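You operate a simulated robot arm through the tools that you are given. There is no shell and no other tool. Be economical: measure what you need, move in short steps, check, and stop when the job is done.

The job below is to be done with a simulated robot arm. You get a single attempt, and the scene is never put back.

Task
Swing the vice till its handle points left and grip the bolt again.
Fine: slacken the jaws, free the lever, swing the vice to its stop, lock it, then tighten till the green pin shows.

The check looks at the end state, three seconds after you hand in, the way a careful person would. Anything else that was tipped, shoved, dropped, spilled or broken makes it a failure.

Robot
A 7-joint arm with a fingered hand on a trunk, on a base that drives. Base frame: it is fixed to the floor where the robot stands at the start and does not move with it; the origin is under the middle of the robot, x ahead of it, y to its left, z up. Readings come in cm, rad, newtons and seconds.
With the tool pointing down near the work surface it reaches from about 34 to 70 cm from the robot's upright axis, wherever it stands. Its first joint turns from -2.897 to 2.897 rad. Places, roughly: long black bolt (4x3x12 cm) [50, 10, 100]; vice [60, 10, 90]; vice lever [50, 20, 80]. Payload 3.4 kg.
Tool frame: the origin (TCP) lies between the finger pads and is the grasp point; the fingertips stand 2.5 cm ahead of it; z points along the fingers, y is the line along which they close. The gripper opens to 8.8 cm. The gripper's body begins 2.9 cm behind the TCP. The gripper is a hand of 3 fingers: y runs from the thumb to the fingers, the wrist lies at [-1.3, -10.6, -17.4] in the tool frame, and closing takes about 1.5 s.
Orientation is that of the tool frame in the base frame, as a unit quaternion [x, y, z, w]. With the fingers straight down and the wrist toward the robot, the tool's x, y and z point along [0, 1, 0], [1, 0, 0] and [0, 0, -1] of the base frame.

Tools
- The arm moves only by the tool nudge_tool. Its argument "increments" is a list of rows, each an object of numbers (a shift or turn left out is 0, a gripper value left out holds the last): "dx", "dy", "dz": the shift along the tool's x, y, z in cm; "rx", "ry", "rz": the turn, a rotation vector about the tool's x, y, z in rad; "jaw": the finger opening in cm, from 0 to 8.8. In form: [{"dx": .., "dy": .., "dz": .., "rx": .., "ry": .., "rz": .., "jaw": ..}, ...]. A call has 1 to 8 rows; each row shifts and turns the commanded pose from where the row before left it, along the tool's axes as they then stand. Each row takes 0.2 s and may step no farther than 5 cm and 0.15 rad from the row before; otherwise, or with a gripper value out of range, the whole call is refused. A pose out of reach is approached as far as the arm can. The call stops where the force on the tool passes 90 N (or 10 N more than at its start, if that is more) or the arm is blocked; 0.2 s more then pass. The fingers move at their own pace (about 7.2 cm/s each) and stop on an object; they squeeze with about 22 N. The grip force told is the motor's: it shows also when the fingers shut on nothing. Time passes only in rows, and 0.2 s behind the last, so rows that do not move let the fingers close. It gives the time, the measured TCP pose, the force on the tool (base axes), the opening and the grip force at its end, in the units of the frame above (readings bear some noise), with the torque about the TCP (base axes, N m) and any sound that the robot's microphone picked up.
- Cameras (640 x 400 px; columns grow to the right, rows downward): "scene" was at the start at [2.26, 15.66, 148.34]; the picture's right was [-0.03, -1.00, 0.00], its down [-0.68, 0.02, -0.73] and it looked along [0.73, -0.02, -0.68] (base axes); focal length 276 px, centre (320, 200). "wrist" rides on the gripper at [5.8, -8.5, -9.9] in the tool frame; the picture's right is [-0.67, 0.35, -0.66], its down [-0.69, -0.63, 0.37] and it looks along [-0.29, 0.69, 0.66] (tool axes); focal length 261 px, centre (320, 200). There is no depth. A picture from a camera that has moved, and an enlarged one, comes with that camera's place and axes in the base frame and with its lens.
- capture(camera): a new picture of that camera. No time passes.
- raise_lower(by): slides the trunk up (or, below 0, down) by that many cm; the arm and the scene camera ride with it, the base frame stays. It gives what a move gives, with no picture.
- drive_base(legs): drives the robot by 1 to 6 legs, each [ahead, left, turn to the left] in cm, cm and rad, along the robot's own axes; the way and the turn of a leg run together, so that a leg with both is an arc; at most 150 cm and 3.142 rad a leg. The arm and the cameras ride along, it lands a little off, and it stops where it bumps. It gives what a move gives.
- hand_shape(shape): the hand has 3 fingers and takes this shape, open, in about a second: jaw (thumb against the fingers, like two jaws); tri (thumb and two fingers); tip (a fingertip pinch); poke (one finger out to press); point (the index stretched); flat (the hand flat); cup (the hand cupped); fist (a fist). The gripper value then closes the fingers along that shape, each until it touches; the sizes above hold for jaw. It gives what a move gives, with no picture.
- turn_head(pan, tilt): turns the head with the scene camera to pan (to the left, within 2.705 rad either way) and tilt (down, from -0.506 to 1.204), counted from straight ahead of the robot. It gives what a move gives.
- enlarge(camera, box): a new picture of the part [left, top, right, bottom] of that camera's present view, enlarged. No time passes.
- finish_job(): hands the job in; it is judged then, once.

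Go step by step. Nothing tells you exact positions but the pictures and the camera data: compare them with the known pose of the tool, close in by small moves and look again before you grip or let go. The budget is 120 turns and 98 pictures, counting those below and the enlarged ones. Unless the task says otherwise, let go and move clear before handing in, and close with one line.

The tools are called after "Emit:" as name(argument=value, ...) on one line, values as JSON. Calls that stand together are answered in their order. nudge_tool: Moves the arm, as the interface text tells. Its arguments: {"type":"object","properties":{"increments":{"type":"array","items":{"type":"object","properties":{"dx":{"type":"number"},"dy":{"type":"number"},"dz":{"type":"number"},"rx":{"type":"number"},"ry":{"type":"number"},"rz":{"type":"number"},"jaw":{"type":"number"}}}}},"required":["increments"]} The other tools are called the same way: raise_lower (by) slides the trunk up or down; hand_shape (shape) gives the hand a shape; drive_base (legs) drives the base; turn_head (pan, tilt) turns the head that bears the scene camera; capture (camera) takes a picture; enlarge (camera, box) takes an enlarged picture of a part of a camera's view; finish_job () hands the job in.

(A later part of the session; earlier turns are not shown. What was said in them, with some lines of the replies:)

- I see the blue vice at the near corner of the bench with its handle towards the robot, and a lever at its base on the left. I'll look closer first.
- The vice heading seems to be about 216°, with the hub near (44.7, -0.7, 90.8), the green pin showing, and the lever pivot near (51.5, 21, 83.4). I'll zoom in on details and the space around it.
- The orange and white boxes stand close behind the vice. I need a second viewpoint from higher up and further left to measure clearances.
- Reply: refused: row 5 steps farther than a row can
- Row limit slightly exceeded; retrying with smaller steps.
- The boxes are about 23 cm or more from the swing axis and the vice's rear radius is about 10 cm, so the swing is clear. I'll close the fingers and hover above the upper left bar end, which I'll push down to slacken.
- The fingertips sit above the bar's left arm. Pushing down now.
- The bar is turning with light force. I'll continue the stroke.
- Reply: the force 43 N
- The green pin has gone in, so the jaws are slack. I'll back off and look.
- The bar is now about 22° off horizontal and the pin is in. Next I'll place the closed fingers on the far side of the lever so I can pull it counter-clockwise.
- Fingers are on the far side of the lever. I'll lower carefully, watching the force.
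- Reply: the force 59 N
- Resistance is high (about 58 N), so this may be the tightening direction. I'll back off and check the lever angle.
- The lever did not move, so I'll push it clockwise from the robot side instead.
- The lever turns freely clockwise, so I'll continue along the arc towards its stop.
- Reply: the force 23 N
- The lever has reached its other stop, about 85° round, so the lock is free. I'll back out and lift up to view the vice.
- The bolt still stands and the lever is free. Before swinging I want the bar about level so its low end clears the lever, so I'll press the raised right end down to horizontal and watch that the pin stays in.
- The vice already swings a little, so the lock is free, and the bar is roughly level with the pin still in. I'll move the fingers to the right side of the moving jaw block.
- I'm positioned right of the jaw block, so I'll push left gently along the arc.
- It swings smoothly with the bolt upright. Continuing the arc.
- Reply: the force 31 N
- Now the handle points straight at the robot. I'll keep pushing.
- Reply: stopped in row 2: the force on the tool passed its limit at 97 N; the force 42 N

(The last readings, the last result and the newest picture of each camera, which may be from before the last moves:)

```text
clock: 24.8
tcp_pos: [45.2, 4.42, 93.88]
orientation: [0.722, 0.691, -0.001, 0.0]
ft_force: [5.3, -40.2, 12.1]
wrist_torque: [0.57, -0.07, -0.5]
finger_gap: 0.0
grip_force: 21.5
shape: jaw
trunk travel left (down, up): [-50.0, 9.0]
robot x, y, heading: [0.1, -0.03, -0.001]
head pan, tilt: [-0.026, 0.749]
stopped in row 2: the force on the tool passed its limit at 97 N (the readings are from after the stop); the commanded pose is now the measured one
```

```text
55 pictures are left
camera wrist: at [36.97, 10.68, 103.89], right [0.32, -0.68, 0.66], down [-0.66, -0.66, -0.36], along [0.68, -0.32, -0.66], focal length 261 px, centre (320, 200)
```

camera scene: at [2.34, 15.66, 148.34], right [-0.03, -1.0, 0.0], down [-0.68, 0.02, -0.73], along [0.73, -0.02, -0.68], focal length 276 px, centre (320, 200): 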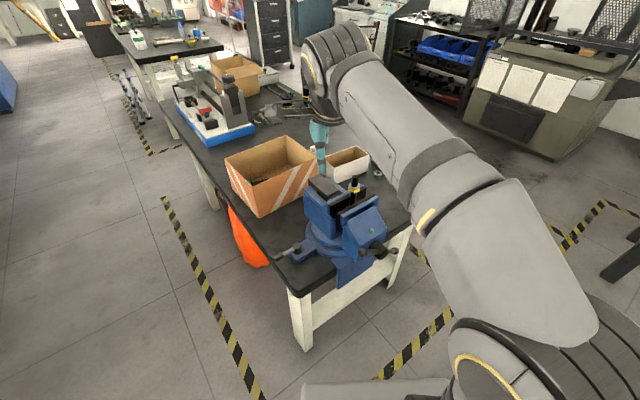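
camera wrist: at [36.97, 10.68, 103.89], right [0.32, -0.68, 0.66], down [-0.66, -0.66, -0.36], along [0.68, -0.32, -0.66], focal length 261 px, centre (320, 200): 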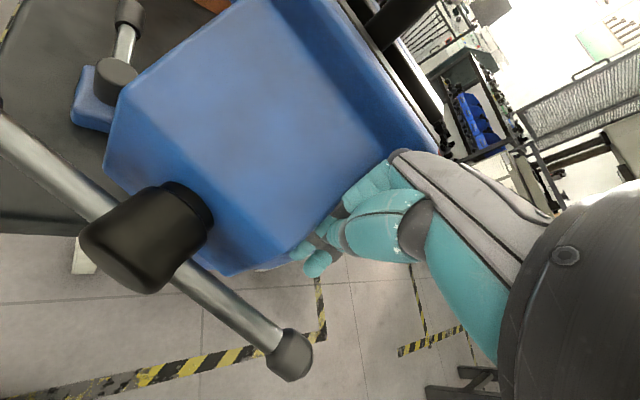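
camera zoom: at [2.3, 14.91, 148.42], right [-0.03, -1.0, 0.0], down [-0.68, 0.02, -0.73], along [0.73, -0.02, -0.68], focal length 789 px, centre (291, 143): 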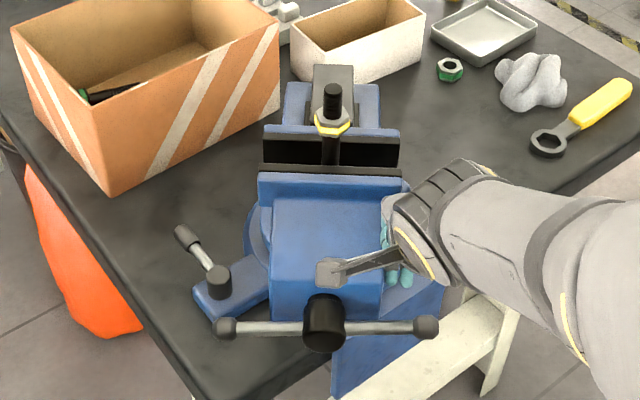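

The push stalled at about 97 N with the handle pointing at the robot. I'll back off and check whether something is blocking it or whether this is the stop.

Emit:
nudge_tool(increments=[{"dx": -2}, {"dx": -1.5}])

Emit:
enlarge(camera="scene", box=[280, 200, 370, 270])

Emit:
capture(camera="wrist")

```text
clock: 25.4
tcp_pos: [45.12, 2.22, 93.54]
orientation: [0.717, 0.697, -0.003, 0.0]
ft_force: [0.2, 0.3, 0.3]
wrist_torque: [-0.02, 0.02, 0.01]
finger_gap: 0.01
grip_force: 21.8
shape: jaw
trunk travel left (down, up): [-50.0, 9.0]
robot x, y, heading: [0.27, -0.26, -0.003]
head pan, tilt: [-0.026, 0.749]
```

```text
5.71 times, centred on (325, 235) of scene
camera zoom: at [2.31, 15.62, 148.32], right [-0.03, -1.0, 0.0], down [-0.68, 0.02, -0.73], along [0.73, -0.02, -0.68], focal length 1578 px, centre (291, 0)
```

zoom: 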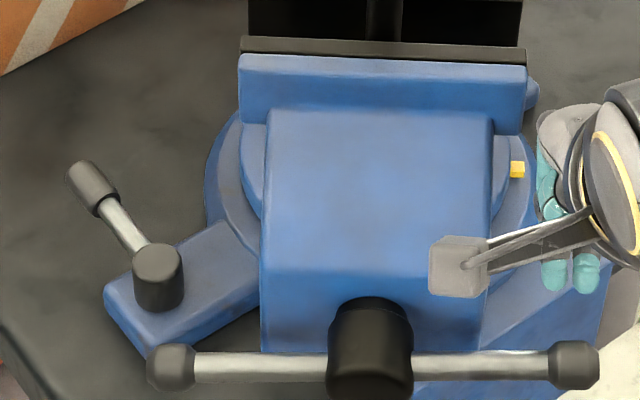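

```text
53 pictures are left
camera wrist: at [36.75, 8.28, 103.6], right [0.33, -0.68, 0.66], down [-0.65, -0.67, -0.36], along [0.68, -0.31, -0.66], focal length 261 px, centre (320, 200)
```

wrist: 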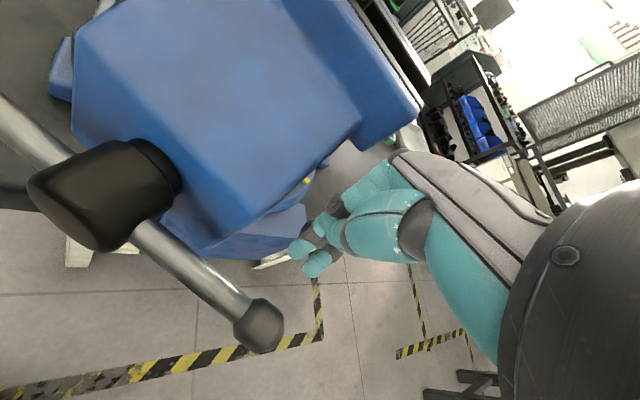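

Emit:
enlarge(camera="scene", box=[345, 210, 380, 232])

Emit:
enlarge(camera="wrist", box=[220, 120, 360, 210])

```text
16.00 times, centred on (362, 221) of scene
camera zoom: at [2.31, 15.62, 148.32], right [-0.03, -1.0, 0.0], down [-0.68, 0.02, -0.73], along [0.73, -0.02, -0.68], focal length 4417 px, centre (-360, -136)
```

zoom: 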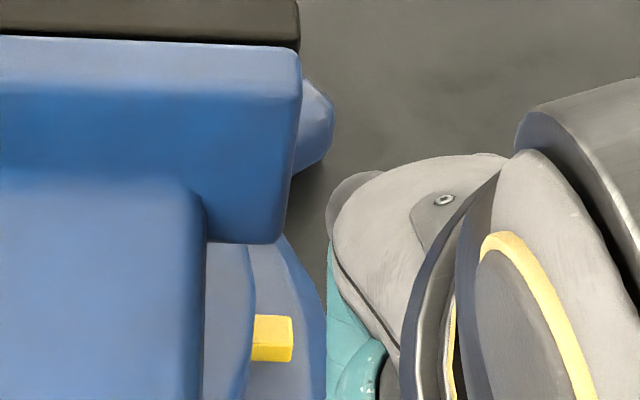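

```text
4.44 times, centred on (290, 165) of wrist
camera zoom: at [36.75, 8.28, 103.6], right [0.33, -0.68, 0.66], down [-0.65, -0.67, -0.36], along [0.68, -0.31, -0.66], focal length 1158 px, centre (453, 356)
```

zoom: 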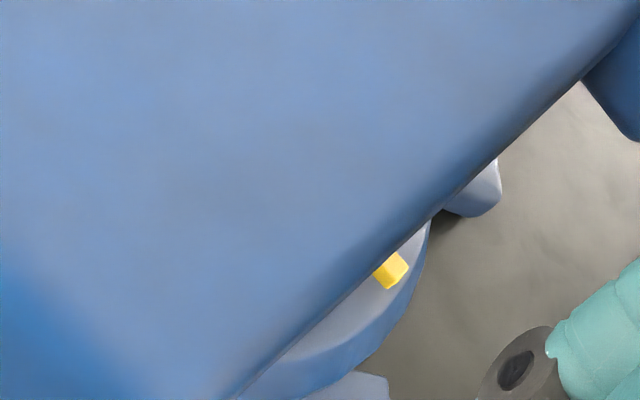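

I need a view from the left to see what stops it, so I'll lift and move the hand over there.

Emit:
nudge_tool(increments=[{"dx": -2, "dz": -4}, {"dz": -4.8}, {"dz": -4.8}, {"dy": -4.5}, {"dx": 4.8, "dy": -2}, {"dx": 4.8}, {"dx": 4.8}, {"dx": 4.8}])

Emit:
nudge_tool(increments=[{"dx": 4.8}, {"dx": 4.8}, {"dx": 4}, {"dz": 4.5}, {"dz": 4.5}, {"dz": 4.5}])

Emit:
capture(camera="wrist")

Emit:
enlarge(camera="scene", box=[240, 150, 420, 290])

```text
refused: row 5 steps farther than a row can; nothing moved
```

```text
clock: 25.9
tcp_pos: [45.05, 4.58, 93.41]
orientation: [0.737, 0.675, -0.015, 0.001]
ft_force: [-1.5, -44.2, 6.9]
wrist_torque: [0.76, -0.13, -0.5]
finger_gap: 0.0
grip_force: 21.8
shape: jaw
trunk travel left (down, up): [-50.0, 9.0]
robot x, y, heading: [-0.03, -0.36, -0.009]
head pan, tilt: [-0.026, 0.749]
stopped in row 2: the force on the tool passed its limit at 109 N (the readings are from after the stop); the commanded pose is now the measured one
```

```text
50 pictures are left
camera wrist: at [37.29, 11.28, 103.49], right [0.3, -0.68, 0.66], down [-0.69, -0.64, -0.34], along [0.65, -0.36, -0.67], focal length 261 px, centre (320, 200)
```

wrist: 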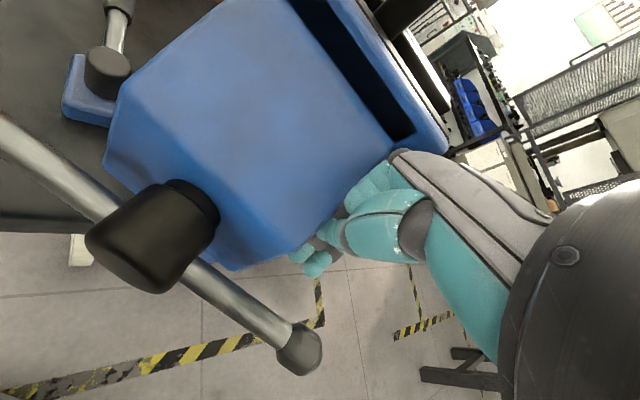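

```text
2.86 times, centred on (330, 220) of scene
camera zoom: at [2.28, 15.09, 148.39], right [-0.04, -1.0, 0.0], down [-0.68, 0.03, -0.73], along [0.73, -0.02, -0.68], focal length 789 px, centre (291, 143)
```

zoom: 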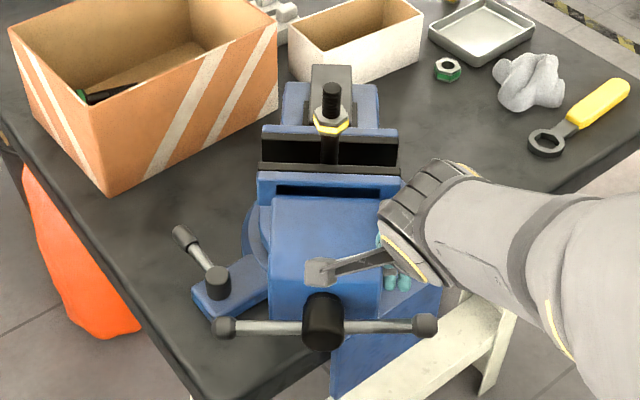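

That was my error: the first call was refused and the second still ran, and it confirmed a firm stop. I'll back off step by step, then look from the left.

Emit:
nudge_tool(increments=[{"dx": -2.5}, {"dx": -2.5, "dz": -3}, {"dz": -4.8}, {"dz": -4.8}, {"dz": -4.5}, {"dy": -4}])

```text
clock: 27.3
tcp_pos: [40.96, 1.01, 110.75]
orientation: [0.73, 0.683, -0.013, 0.001]
ft_force: [-0.5, -0.1, 0.4]
wrist_torque: [0.0, 0.01, -0.01]
finger_gap: 0.01
grip_force: 22.2
shape: jaw
trunk travel left (down, up): [-50.0, 9.0]
robot x, y, heading: [-0.16, -0.14, -0.008]
head pan, tilt: [-0.026, 0.749]
```

Emit:
nudge_tool(increments=[{"dx": 4.8}, {"dx": 4.8}, {"dx": 4.8}, {"dx": 4.8}, {"dx": 4.8}, {"dx": 4.8}, {"dx": 3}])

Emit:
enlarge(camera="scene", box=[240, 150, 420, 290])

Emit:
capture(camera="wrist")

```text
clock: 28.9
tcp_pos: [43.48, 32.88, 109.97]
orientation: [0.732, 0.682, -0.013, 0.002]
ft_force: [0.0, 0.8, -0.1]
wrist_torque: [0.0, 0.0, -0.03]
finger_gap: 0.02
grip_force: 22.1
shape: jaw
trunk travel left (down, up): [-50.0, 9.0]
robot x, y, heading: [-0.04, 0.06, -0.009]
head pan, tilt: [-0.026, 0.749]
```

```text
2.86 times, centred on (330, 220) of scene
camera zoom: at [2.4, 15.5, 148.33], right [-0.03, -1.0, 0.0], down [-0.68, 0.02, -0.73], along [0.73, -0.03, -0.68], focal length 789 px, centre (291, 143)
```

zoom: 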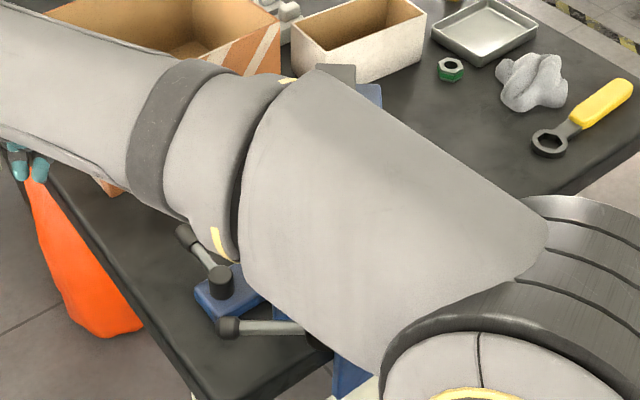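

```text
47 pictures are left
camera wrist: at [35.41, 39.45, 120.05], right [0.31, -0.68, 0.66], down [-0.68, -0.65, -0.34], along [0.66, -0.35, -0.67], focal length 261 px, centre (320, 200)
```

wrist: 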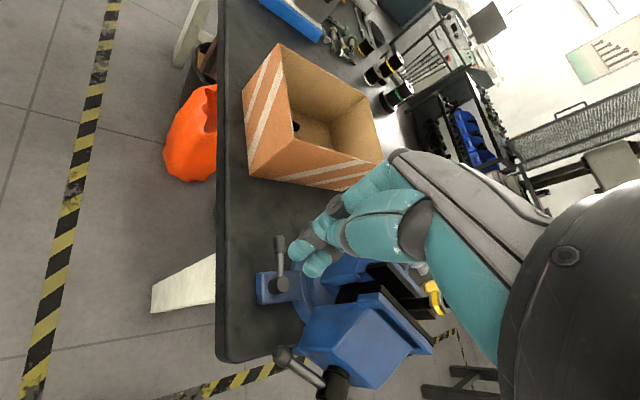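

Emit:
enlarge(camera="wrist", box=[240, 220, 460, 400])

```text
2.22 times, centred on (350, 310) of wrist
camera zoom: at [35.41, 39.45, 120.05], right [0.31, -0.68, 0.66], down [-0.68, -0.65, -0.34], along [0.66, -0.35, -0.67], focal length 579 px, centre (253, -44)
```

zoom: 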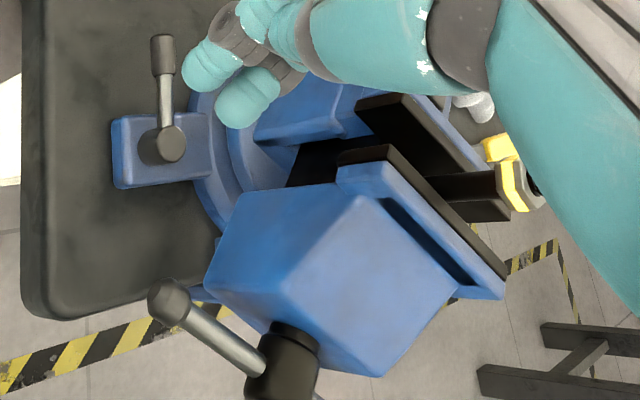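

The block clears the ear and lever, so a built-in stop is likely. To be sure I'll look at the base disc from the right by raising the arm and driving sideways.

Emit:
nudge_tool(increments=[{"dz": -4.8}, {"dz": -4.8}, {"dz": -4.8}, {"dx": -4.8}, {"dx": -4.8}, {"dx": -4.8}, {"dx": -4.8}, {"dx": -4.8}])

Emit:
drive_base(legs=[[0, -35, 0]])

Emit:
capture(camera="scene")

```text
clock: 30.7
tcp_pos: [42.05, 9.31, 123.63]
orientation: [0.731, 0.683, -0.014, 0.0]
ft_force: [0.8, 0.5, 0.5]
wrist_torque: [-0.01, 0.02, 0.02]
finger_gap: 0.0
grip_force: 21.9
shape: jaw
out of reach, approached as far as the arm can: row 3
trunk travel left (down, up): [-50.0, 9.0]
robot x, y, heading: [-0.07, -0.14, -0.008]
head pan, tilt: [-0.026, 0.749]
```

```text
clock: 33.0
tcp_pos: [41.63, -26.47, 123.68]
orientation: [0.733, 0.68, -0.013, 0.001]
ft_force: [0.4, 0.4, -0.1]
wrist_torque: [-0.05, 0.0, -0.01]
finger_gap: 0.01
grip_force: 22.2
shape: jaw
trunk travel left (down, up): [-50.0, 9.0]
robot x, y, heading: [-0.47, -36.08, -0.015]
head pan, tilt: [-0.026, 0.749]
```

```text
45 pictures are left
camera scene: at [2.11, -20.17, 148.34], right [-0.04, -1.0, 0.0], down [-0.68, 0.03, -0.73], along [0.73, -0.03, -0.68], focal length 276 px, centre (320, 200)
```

scene: 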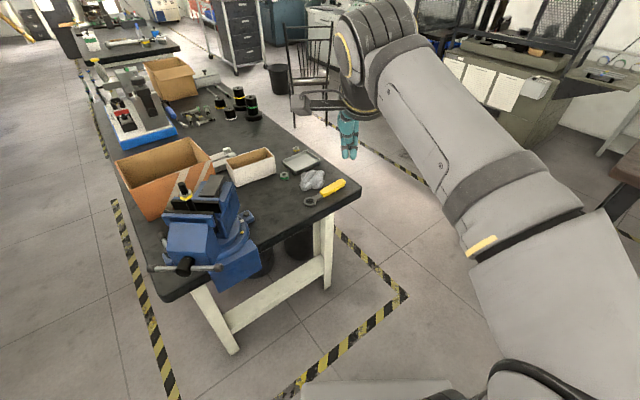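

Emit:
enlarge(camera="scene", box=[180, 190, 280, 290])

Emit:
enlarge(camera="scene", box=[225, 210, 265, 245])

```text
4.00 times, centred on (230, 240) of scene
camera zoom: at [2.11, -20.17, 148.34], right [-0.04, -1.0, 0.0], down [-0.68, 0.03, -0.73], along [0.73, -0.03, -0.68], focal length 1104 px, centre (680, 40)
```

zoom: 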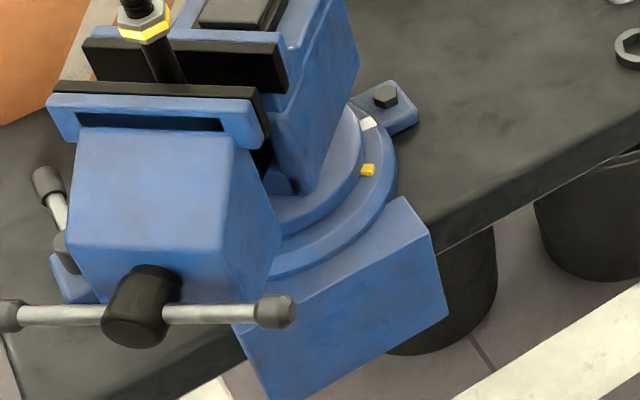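

```text
11.43 times, centred on (245, 228) of scene
camera zoom: at [2.11, -20.17, 148.34], right [-0.04, -1.0, 0.0], down [-0.68, 0.03, -0.73], along [0.73, -0.03, -0.68], focal length 3155 px, centre (1177, -114)
```

zoom: 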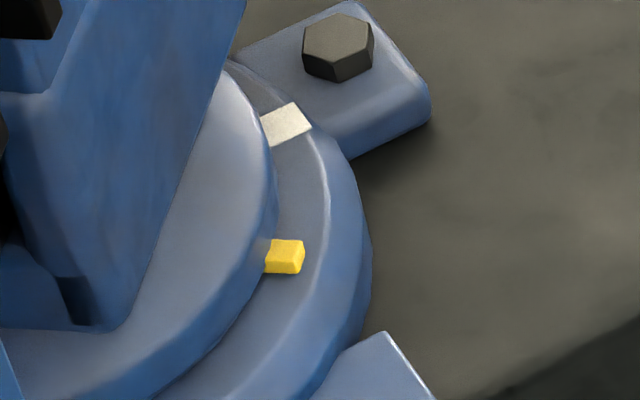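

The yellow pointer turns with the vice and the white mark is its old home position. Nothing obstructs the vice, and two firm pushes stopped at the same angle, so this is the built-in left stop. Next I'll lock the lever, driving left first so the arm stays clear of the vice.

Emit:
drive_base(legs=[[0, 64, 0.015]])

Emit:
capture(camera="scene")

```text
clock: 36.5
tcp_pos: [42.06, 38.68, 123.72]
orientation: [0.728, 0.686, -0.013, 0.002]
ft_force: [-0.3, 0.1, 0.3]
wrist_torque: [0.03, 0.01, -0.01]
finger_gap: 0.02
grip_force: 21.7
shape: jaw
trunk travel left (down, up): [-50.0, 9.0]
robot x, y, heading: [-0.08, 29.03, 0.0]
head pan, tilt: [-0.026, 0.749]
```

```text
42 pictures are left
camera scene: at [2.28, 44.46, 148.34], right [-0.03, -1.0, 0.0], down [-0.68, 0.02, -0.73], along [0.73, -0.02, -0.68], focal length 276 px, centre (320, 200)
```

scene: 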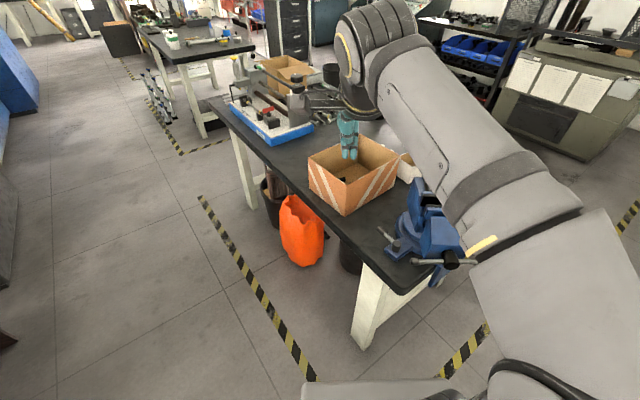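

Emit:
enlarge(camera="scene", box=[370, 175, 490, 275])

```text
4.00 times, centred on (430, 225) of scene
camera zoom: at [2.28, 44.46, 148.34], right [-0.03, -1.0, 0.0], down [-0.68, 0.02, -0.73], along [0.73, -0.02, -0.68], focal length 1104 px, centre (-120, 100)
```

zoom: 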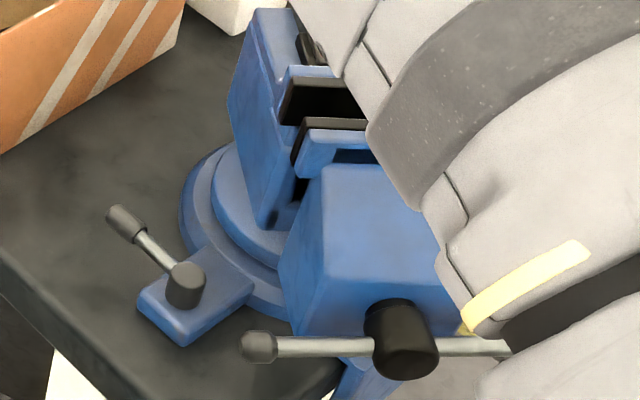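

The lever sits at about 40° with its pivot near (51.8, 20.9). Facing it from the bench's left side keeps the arm away from the vice, so I'll drive there.

Emit:
drive_base(legs=[[8, 23, 0], [0, 0, -0.5]])

Emit:
capture(camera="scene")

```text
clock: 39.8
tcp_pos: [49.43, 40.61, 123.75]
orientation: [0.874, 0.485, -0.013, -0.002]
ft_force: [0.9, -0.2, 0.3]
wrist_torque: [0.0, 0.02, 0.01]
finger_gap: 0.0
grip_force: 21.9
shape: jaw
trunk travel left (down, up): [-50.0, 9.0]
robot x, y, heading: [7.93, 52.07, -0.494]
head pan, tilt: [-0.026, 0.749]
```

```text
40 pictures are left
camera scene: at [17.31, 64.57, 148.34], right [-0.5, -0.87, 0.0], down [-0.59, 0.34, -0.73], along [0.64, -0.36, -0.68], focal length 276 px, centre (320, 200)
```

scene: 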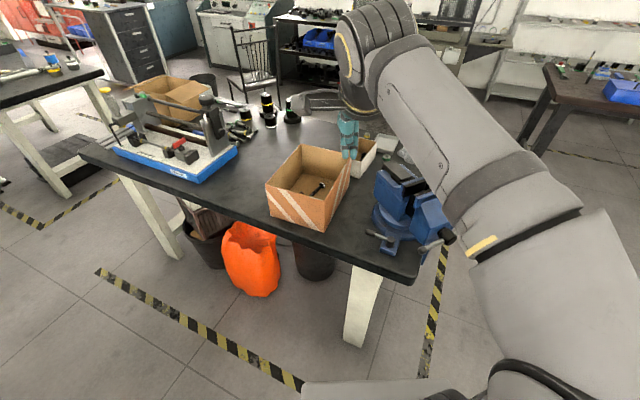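

Emit:
nudge_tool(increments=[{"dx": -2.8, "dy": 3.9}, {"dx": -2.8, "dy": 3.9}, {"dx": -2.8, "dy": 3.9}, {"dx": -2.9, "dy": 3.9}, {"dy": 1.1, "dz": 4.5}, {"dz": 4.8}, {"dz": 4.8}, {"dz": 4.8}])

Emit:
capture(camera="wrist")

Emit:
enlarge(camera="scene", box=[300, 130, 480, 280])

```text
clock: 41.5
tcp_pos: [57.32, 22.05, 104.83]
orientation: [0.874, 0.486, -0.013, -0.002]
ft_force: [-0.6, 0.1, -0.1]
wrist_torque: [0.04, -0.01, -0.03]
finger_gap: 0.0
grip_force: 22.7
shape: jaw
trunk travel left (down, up): [-50.0, 9.0]
robot x, y, heading: [7.91, 51.71, -0.497]
head pan, tilt: [-0.026, 0.749]
```

```text
39 pictures are left
camera wrist: at [53.39, 31.6, 114.82], right [-0.04, -0.75, 0.66], down [-0.91, -0.25, -0.34], along [0.42, -0.61, -0.67], focal length 261 px, centre (320, 200)
```

wrist: 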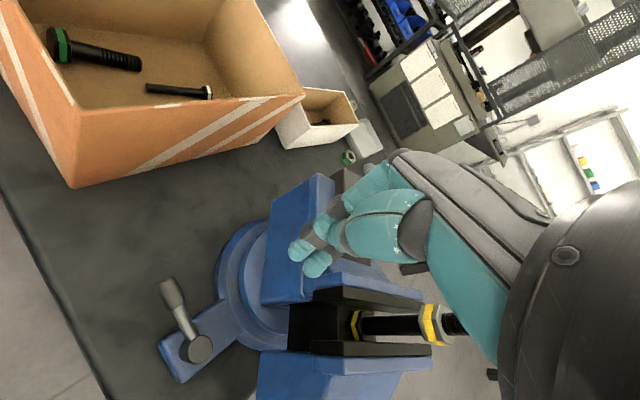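

```text
2.67 times, centred on (390, 205) of scene
camera zoom: at [17.32, 64.56, 148.34], right [-0.5, -0.87, 0.0], down [-0.59, 0.34, -0.73], along [0.64, -0.36, -0.68], focal length 736 px, centre (133, 187)
```

zoom: 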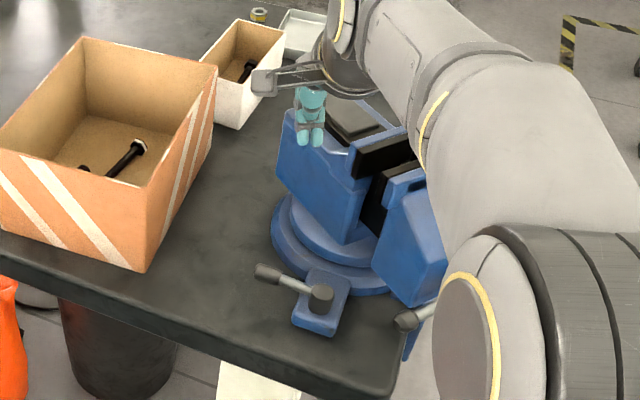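

Emit:
nudge_tool(increments=[{"dx": -0.3, "dy": 0.7, "dz": 3}, {"dz": 4.5}, {"dz": 4.5}, {"dz": 3.5}])

Emit:
capture(camera="wrist")

Emit:
enlarge(camera="scene", box=[340, 180, 440, 270])

```text
clock: 42.5
tcp_pos: [57.39, 21.25, 89.07]
orientation: [0.874, 0.486, -0.014, -0.002]
ft_force: [-0.1, 0.0, -0.4]
wrist_torque: [0.03, 0.03, -0.01]
finger_gap: 0.02
grip_force: 22.1
shape: jaw
trunk travel left (down, up): [-50.0, 9.0]
robot x, y, heading: [7.65, 51.79, -0.49]
head pan, tilt: [-0.026, 0.749]
```

```text
37 pictures are left
camera wrist: at [53.37, 30.76, 99.2], right [-0.04, -0.75, 0.66], down [-0.91, -0.25, -0.34], along [0.42, -0.61, -0.67], focal length 261 px, centre (320, 200)
```

wrist: 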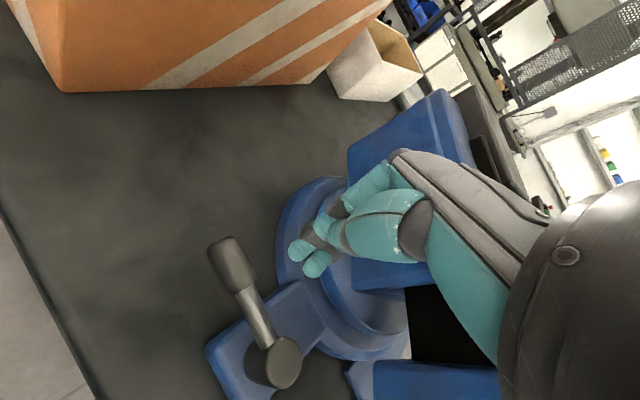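

```text
4.44 times, centred on (390, 225) of scene
camera zoom: at [17.33, 64.55, 148.34], right [-0.5, -0.87, 0.0], down [-0.59, 0.34, -0.73], along [0.64, -0.36, -0.68], focal length 1227 px, centre (9, 89)
```

zoom: 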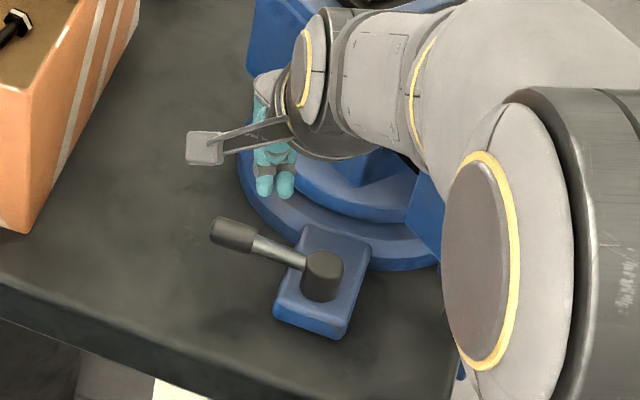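

Emit:
nudge_tool(increments=[{"dx": 1.0, "dy": 0}, {"dz": 1.8}, {"dz": 1.4}])

Emit:
enlarge(camera="scene", box=[340, 180, 440, 270])

```text
clock: 43.4
tcp_pos: [57.69, 21.99, 86.02]
orientation: [0.874, 0.485, -0.013, -0.003]
ft_force: [-0.2, -0.5, -0.4]
wrist_torque: [-0.01, 0.0, -0.03]
finger_gap: 0.0
grip_force: 21.8
shape: jaw
trunk travel left (down, up): [-50.0, 9.0]
robot x, y, heading: [7.91, 51.38, -0.496]
head pan, tilt: [-0.026, 0.749]
```

```text
4.44 times, centred on (390, 225) of scene
camera zoom: at [17.31, 64.56, 148.34], right [-0.5, -0.87, 0.0], down [-0.59, 0.34, -0.73], along [0.64, -0.36, -0.68], focal length 1227 px, centre (9, 89)
```

zoom: 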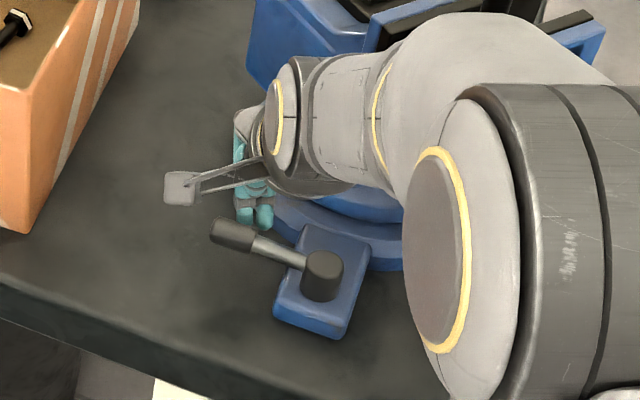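

Emit:
nudge_tool(increments=[{"dx": 1.03, "dy": -1.17}, {"dx": 0.7, "dy": -1.4}, {"dx": 0.31, "dy": -1.52}, {"dx": -0.09, "dy": -1.57}])

Emit:
enlarge(camera="scene", box=[340, 180, 440, 270])

Emit:
capture(camera="wrist")

```text
clock: 44.4
tcp_pos: [54.01, 26.72, 86.08]
orientation: [0.874, 0.486, -0.013, -0.003]
ft_force: [2.8, -1.9, -1.2]
wrist_torque: [-0.02, -0.03, 0.06]
finger_gap: 0.0
grip_force: 21.5
shape: jaw
trunk travel left (down, up): [-50.0, 9.0]
robot x, y, heading: [7.78, 51.94, -0.492]
head pan, tilt: [-0.026, 0.749]
```

```text
4.44 times, centred on (390, 225) of scene
camera zoom: at [17.35, 64.53, 148.34], right [-0.5, -0.87, 0.0], down [-0.59, 0.34, -0.73], along [0.64, -0.36, -0.68], focal length 1227 px, centre (9, 89)
```

zoom: 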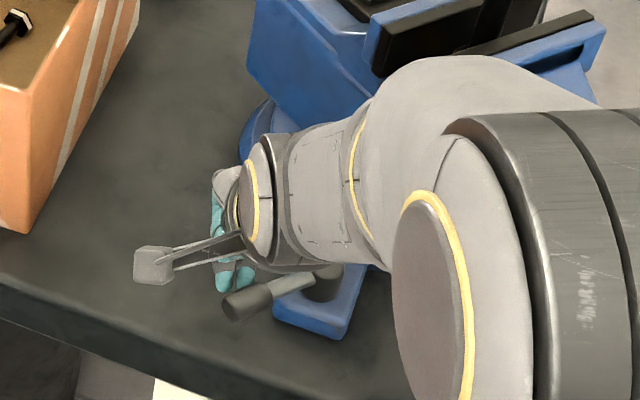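

```text
33 pictures are left
camera wrist: at [50.01, 36.2, 96.1], right [-0.04, -0.75, 0.66], down [-0.91, -0.25, -0.34], along [0.42, -0.61, -0.67], focal length 261 px, centre (320, 200)
```

wrist: 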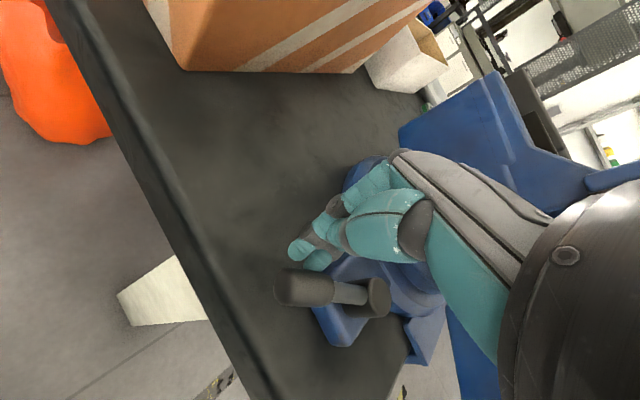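

The lever is coming round. I'll continue to its lock stop.

Emit:
nudge_tool(increments=[{"dx": -0.49, "dy": -1.48}, {"dx": -0.86, "dy": -1.31}, {"dx": -1.01, "dy": -0.92}])

Emit:
capture(camera="wrist")

```text
clock: 45.1
tcp_pos: [49.85, 26.97, 86.26]
orientation: [0.873, 0.487, -0.013, -0.003]
ft_force: [19.4, 7.0, -1.1]
wrist_torque: [0.13, -0.34, 0.03]
finger_gap: 0.0
grip_force: 21.5
shape: jaw
trunk travel left (down, up): [-50.0, 9.0]
robot x, y, heading: [8.0, 51.93, -0.494]
head pan, tilt: [-0.026, 0.749]
```

```text
32 pictures are left
camera wrist: at [45.89, 36.48, 96.23], right [-0.04, -0.75, 0.66], down [-0.9, -0.26, -0.34], along [0.43, -0.61, -0.66], focal length 261 px, centre (320, 200)
```

wrist: 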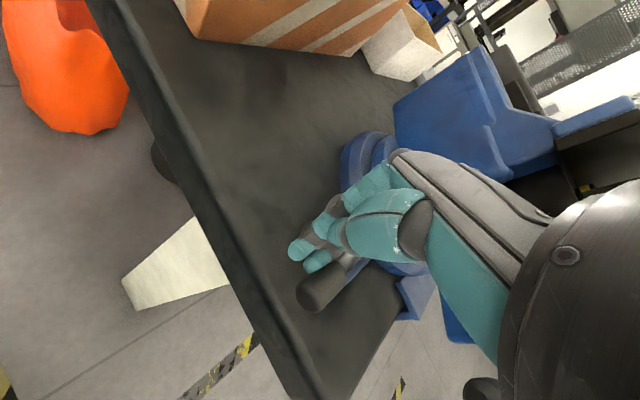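

Emit:
nudge_tool(increments=[{"dx": -1.0, "dy": -0.6}, {"dx": -0.8, "dy": -0.4}])

Emit:
enlarge(camera="scene", box=[340, 180, 440, 270])

```text
clock: 45.8
tcp_pos: [49.04, 26.98, 86.07]
orientation: [0.868, 0.496, -0.014, -0.001]
ft_force: [71.8, 48.2, -7.4]
wrist_torque: [1.0, -1.35, 0.45]
finger_gap: 0.02
grip_force: 21.9
shape: jaw
trunk travel left (down, up): [-50.0, 9.0]
robot x, y, heading: [8.06, 52.02, -0.491]
head pan, tilt: [-0.026, 0.749]
```

```text
4.44 times, centred on (390, 225) of scene
camera zoom: at [18.44, 65.34, 148.19], right [-0.5, -0.87, 0.01], down [-0.6, 0.33, -0.73], along [0.63, -0.37, -0.68], focal length 1227 px, centre (9, 89)
```

zoom: 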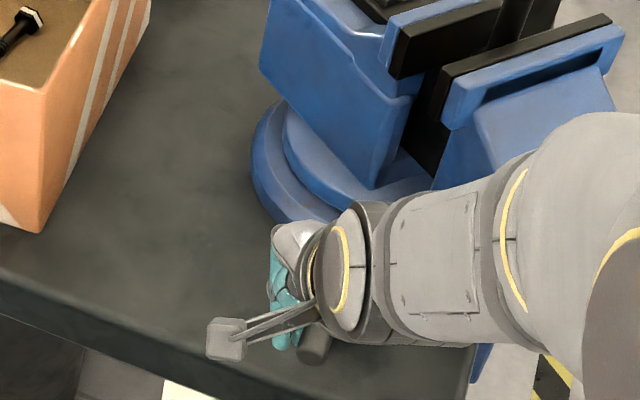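

The lever is firmly against its lock stop at about 86 N. I'll back off and lift.

Emit:
nudge_tool(increments=[{"dx": 1.4, "dy": 0.8}, {"dx": 1.5, "dy": 1.5}, {"dz": -4}, {"dz": -4.8}, {"dz": -4.8}, {"dz": -4.8}, {"dz": -4.5}])

Emit:
enlarge(camera="scene", box=[320, 160, 460, 280])

```text
clock: 47.4
tcp_pos: [51.8, 27.06, 109.15]
orientation: [0.874, 0.485, -0.014, -0.003]
ft_force: [0.3, 0.3, 1.5]
wrist_torque: [-0.02, 0.0, 0.01]
finger_gap: 0.0
grip_force: 21.9
shape: jaw
trunk travel left (down, up): [-50.0, 9.0]
robot x, y, heading: [7.9, 52.22, -0.496]
head pan, tilt: [-0.026, 0.749]
```

```text
3.33 times, centred on (390, 220) of scene
camera zoom: at [17.3, 64.58, 148.34], right [-0.5, -0.87, 0.0], down [-0.59, 0.34, -0.73], along [0.64, -0.37, -0.68], focal length 920 px, centre (87, 133)
```

zoom: 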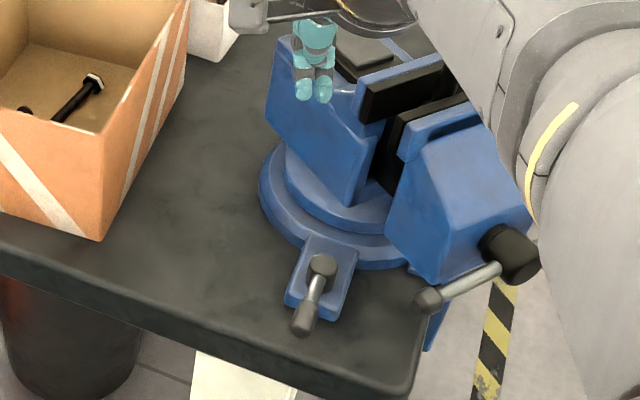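

The vice is at its stop and the lever is back at its locked angle. I'll raise the arm and drive back to the front to tighten the bar.

Emit:
nudge_tool(increments=[{"dz": -4.8}, {"dz": -4.8}, {"dz": -4, "dy": -2}, {"dy": -4.5}, {"dy": -4}])

Emit:
drive_base(legs=[[0, 0, 0.496], [-8, 0, 0], [0, -52, 0]])

Emit:
enlarge(camera="scene", box=[240, 150, 420, 290])

```text
clock: 48.5
tcp_pos: [43.29, 32.89, 122.88]
orientation: [0.874, 0.486, -0.013, -0.002]
ft_force: [-0.7, 0.3, 0.0]
wrist_torque: [-0.03, -0.03, 0.0]
finger_gap: 0.0
grip_force: 22.5
shape: jaw
trunk travel left (down, up): [-50.0, 9.0]
robot x, y, heading: [7.78, 51.92, -0.495]
head pan, tilt: [-0.026, 0.749]
```

```text
clock: 53.7
tcp_pos: [40.83, 0.42, 122.88]
orientation: [0.725, 0.688, -0.013, 0.001]
ft_force: [-0.1, -0.3, -0.3]
wrist_torque: [0.02, -0.02, 0.0]
finger_gap: 0.02
grip_force: 21.8
shape: jaw
trunk travel left (down, up): [-50.0, 9.0]
robot x, y, heading: [0.74, -0.1, 0.006]
head pan, tilt: [-0.026, 0.749]
```

```text
2.86 times, centred on (330, 220) of scene
camera zoom: at [2.71, 15.74, 148.34], right [-0.02, -1.0, 0.0], down [-0.68, 0.01, -0.73], along [0.73, -0.01, -0.68], focal length 789 px, centre (291, 143)
```

zoom: 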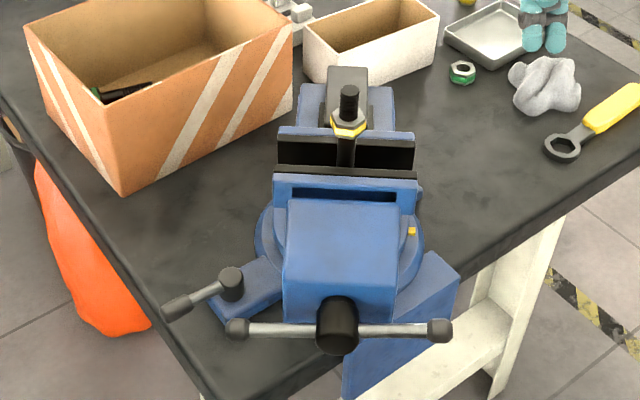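

The bar is level, centred near (41.3, 11.1, 90.9). I'll lower the fingers over its right arm.

Emit:
nudge_tool(increments=[{"dx": 4.7}, {"dz": 4.8}, {"dz": 4.8}, {"dz": 4.8}, {"dz": 4.8}, {"dz": 4.8}, {"dz": 2.4}])

Emit:
capture(camera="wrist")

```text
clock: 55.3
tcp_pos: [40.43, 4.71, 96.2]
orientation: [0.726, 0.688, -0.012, 0.001]
ft_force: [0.6, -1.2, -0.6]
wrist_torque: [0.04, 0.01, -0.02]
finger_gap: 0.02
grip_force: 21.7
shape: jaw
trunk travel left (down, up): [-50.0, 9.0]
robot x, y, heading: [0.45, -0.09, 0.007]
head pan, tilt: [-0.026, 0.749]
```

```text
28 pictures are left
camera wrist: at [32.39, 11.18, 106.3], right [0.32, -0.67, 0.66], down [-0.67, -0.66, -0.34], along [0.67, -0.33, -0.67], focal length 261 px, centre (320, 200)
```

wrist: 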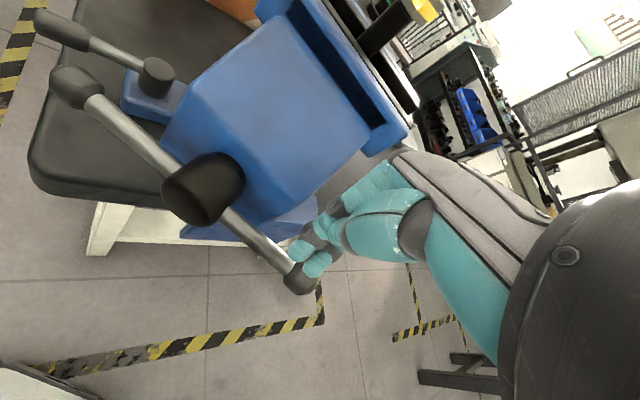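

Emit:
nudge_tool(increments=[{"dx": 0.5, "dy": 0.7}, {"dz": 1.5}, {"dz": 1}, {"dz": 1}, {"dz": 1}])

Emit:
capture(camera="wrist")

Emit:
enlarge(camera="scene", box=[260, 160, 400, 280])

```text
clock: 56.5
tcp_pos: [41.11, 4.98, 91.96]
orientation: [0.725, 0.689, -0.013, 0.001]
ft_force: [-0.9, -1.6, 6.0]
wrist_torque: [0.0, 0.07, 0.02]
finger_gap: 0.0
grip_force: 21.5
shape: jaw
trunk travel left (down, up): [-50.0, 9.0]
robot x, y, heading: [0.77, 0.11, 0.005]
head pan, tilt: [-0.026, 0.749]
```

```text
27 pictures are left
camera wrist: at [32.99, 11.44, 101.88], right [0.32, -0.67, 0.66], down [-0.67, -0.66, -0.34], along [0.67, -0.33, -0.67], focal length 261 px, centre (320, 200)
```

wrist: 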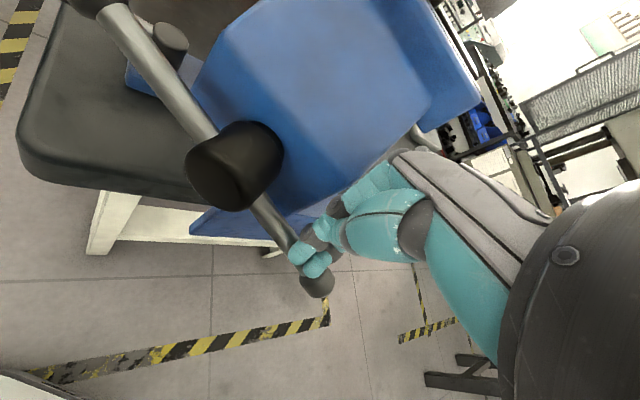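

```text
3.33 times, centred on (330, 220) of scene
camera zoom: at [2.63, 15.75, 148.35], right [-0.02, -1.0, 0.0], down [-0.68, 0.01, -0.73], along [0.73, -0.01, -0.68], focal length 920 px, centre (287, 133)
```

zoom: 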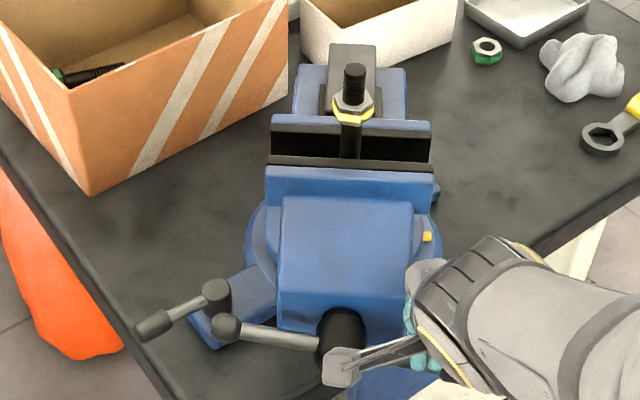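

The bar is turning the right way. Pushing further down.

Emit:
nudge_tool(increments=[{"dz": 1}, {"dz": 0.8}, {"dz": 0.8}])

Emit:
enlarge(camera="scene", box=[290, 190, 390, 275])

```text
clock: 57.3
tcp_pos: [40.69, 5.06, 89.37]
orientation: [0.725, 0.689, -0.013, 0.002]
ft_force: [-26.4, 0.8, 16.3]
wrist_torque: [0.02, -0.96, 0.19]
finger_gap: 0.01
grip_force: 22.0
shape: jaw
trunk travel left (down, up): [-50.0, 9.0]
robot x, y, heading: [0.33, -0.12, 0.013]
head pan, tilt: [-0.026, 0.749]
```

```text
4.71 times, centred on (340, 232) of scene
camera zoom: at [2.12, 15.77, 148.35], right [-0.02, -1.0, 0.0], down [-0.68, 0.01, -0.74], along [0.74, -0.01, -0.68], focal length 1299 px, centre (226, 47)
```

zoom: 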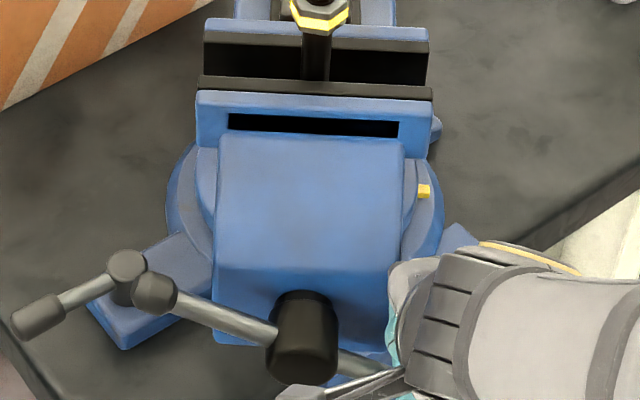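

No pin yet, and the fingers are rubbing the block face. I'll shift outward slightly and press further.

Emit:
nudge_tool(increments=[{"dy": -0.6}, {"dz": 0.8}, {"dz": 0.8}])

Emit:
enlarge(camera="scene", box=[290, 190, 390, 275])

```text
clock: 58.1
tcp_pos: [40.35, 4.93, 87.69]
orientation: [0.726, 0.687, -0.013, 0.002]
ft_force: [-6.0, -3.2, 11.9]
wrist_torque: [-0.06, -0.02, 0.01]
finger_gap: 0.0
grip_force: 23.0
shape: jaw
trunk travel left (down, up): [-50.0, 9.0]
robot x, y, heading: [0.72, -0.03, 0.013]
head pan, tilt: [-0.026, 0.749]
```

```text
4.71 times, centred on (340, 232) of scene
camera zoom: at [2.53, 15.7, 148.35], right [-0.02, -1.0, 0.0], down [-0.68, 0.01, -0.73], along [0.73, -0.01, -0.68], focal length 1299 px, centre (226, 47)
```

zoom: 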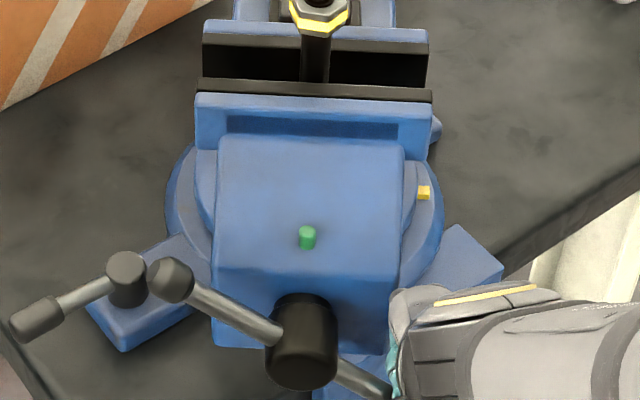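

The green pin shows. I'll lift off and verify the final state.

Emit:
nudge_tool(increments=[{"dz": -1.5, "dy": -0.4}, {"dz": -4}, {"dz": -4.8}, {"dz": -4.8}, {"dz": -4.8}, {"dx": -4.8}, {"dx": -4.8}])

Emit:
enlarge(camera="scene", box=[240, 150, 420, 290])

Emit:
enlarge(camera="wrist", box=[0, 0, 340, 260])

```text
clock: 59.7
tcp_pos: [40.07, -4.37, 107.75]
orientation: [0.725, 0.689, -0.013, 0.001]
ft_force: [0.7, 0.1, -0.1]
wrist_torque: [0.01, 0.03, 0.0]
finger_gap: 0.01
grip_force: 21.4
shape: jaw
trunk travel left (down, up): [-50.0, 9.0]
robot x, y, heading: [0.66, -0.05, 0.008]
head pan, tilt: [-0.026, 0.749]
```

```text
2.86 times, centred on (330, 220) of scene
camera zoom: at [2.71, 15.74, 148.34], right [-0.02, -1.0, 0.0], down [-0.68, 0.01, -0.73], along [0.73, -0.01, -0.68], focal length 789 px, centre (291, 143)
```

zoom: 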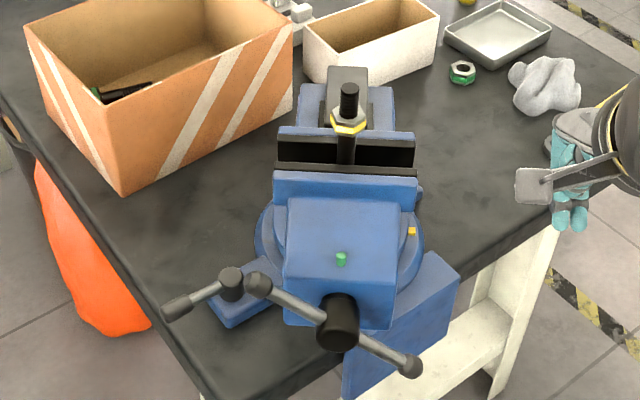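

```text
1.54 times, centred on (170, 130) of wrist
camera zoom: at [31.94, 2.04, 117.87], right [0.32, -0.67, 0.66], down [-0.67, -0.66, -0.34], along [0.67, -0.33, -0.67], focal length 401 px, centre (551, 308)
```

zoom: 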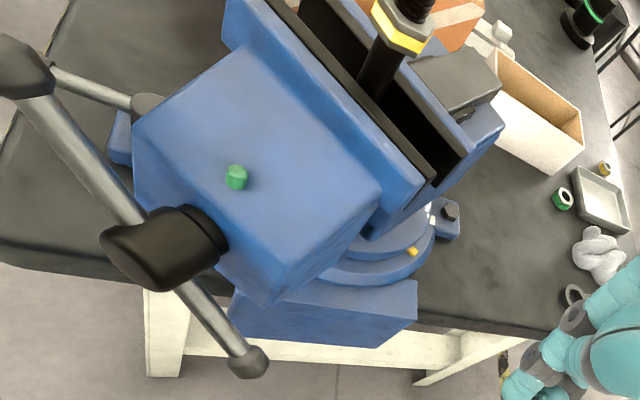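

The pin shows, the lever is locked, the vice is at its left stop, and the bolt stands upright in the jaws. The hand is clear, so I'm handing in.

Emit:
finish_job()

```text
The job is handed in.
```

I swung the vice as far left as it goes, locked the lever, and tightened the jaws on the bolt until the green pin showed. At that stop the handle points towards where the robot started, about 30–38° left of its old position rather than a full 90°. Two hard pushes (about 97 N and 109 N) stopped at the same place and I saw nothing in the way, so I took it as the vice's built-in stop. The bolt stayed upright, and I saw nothing else disturbed.
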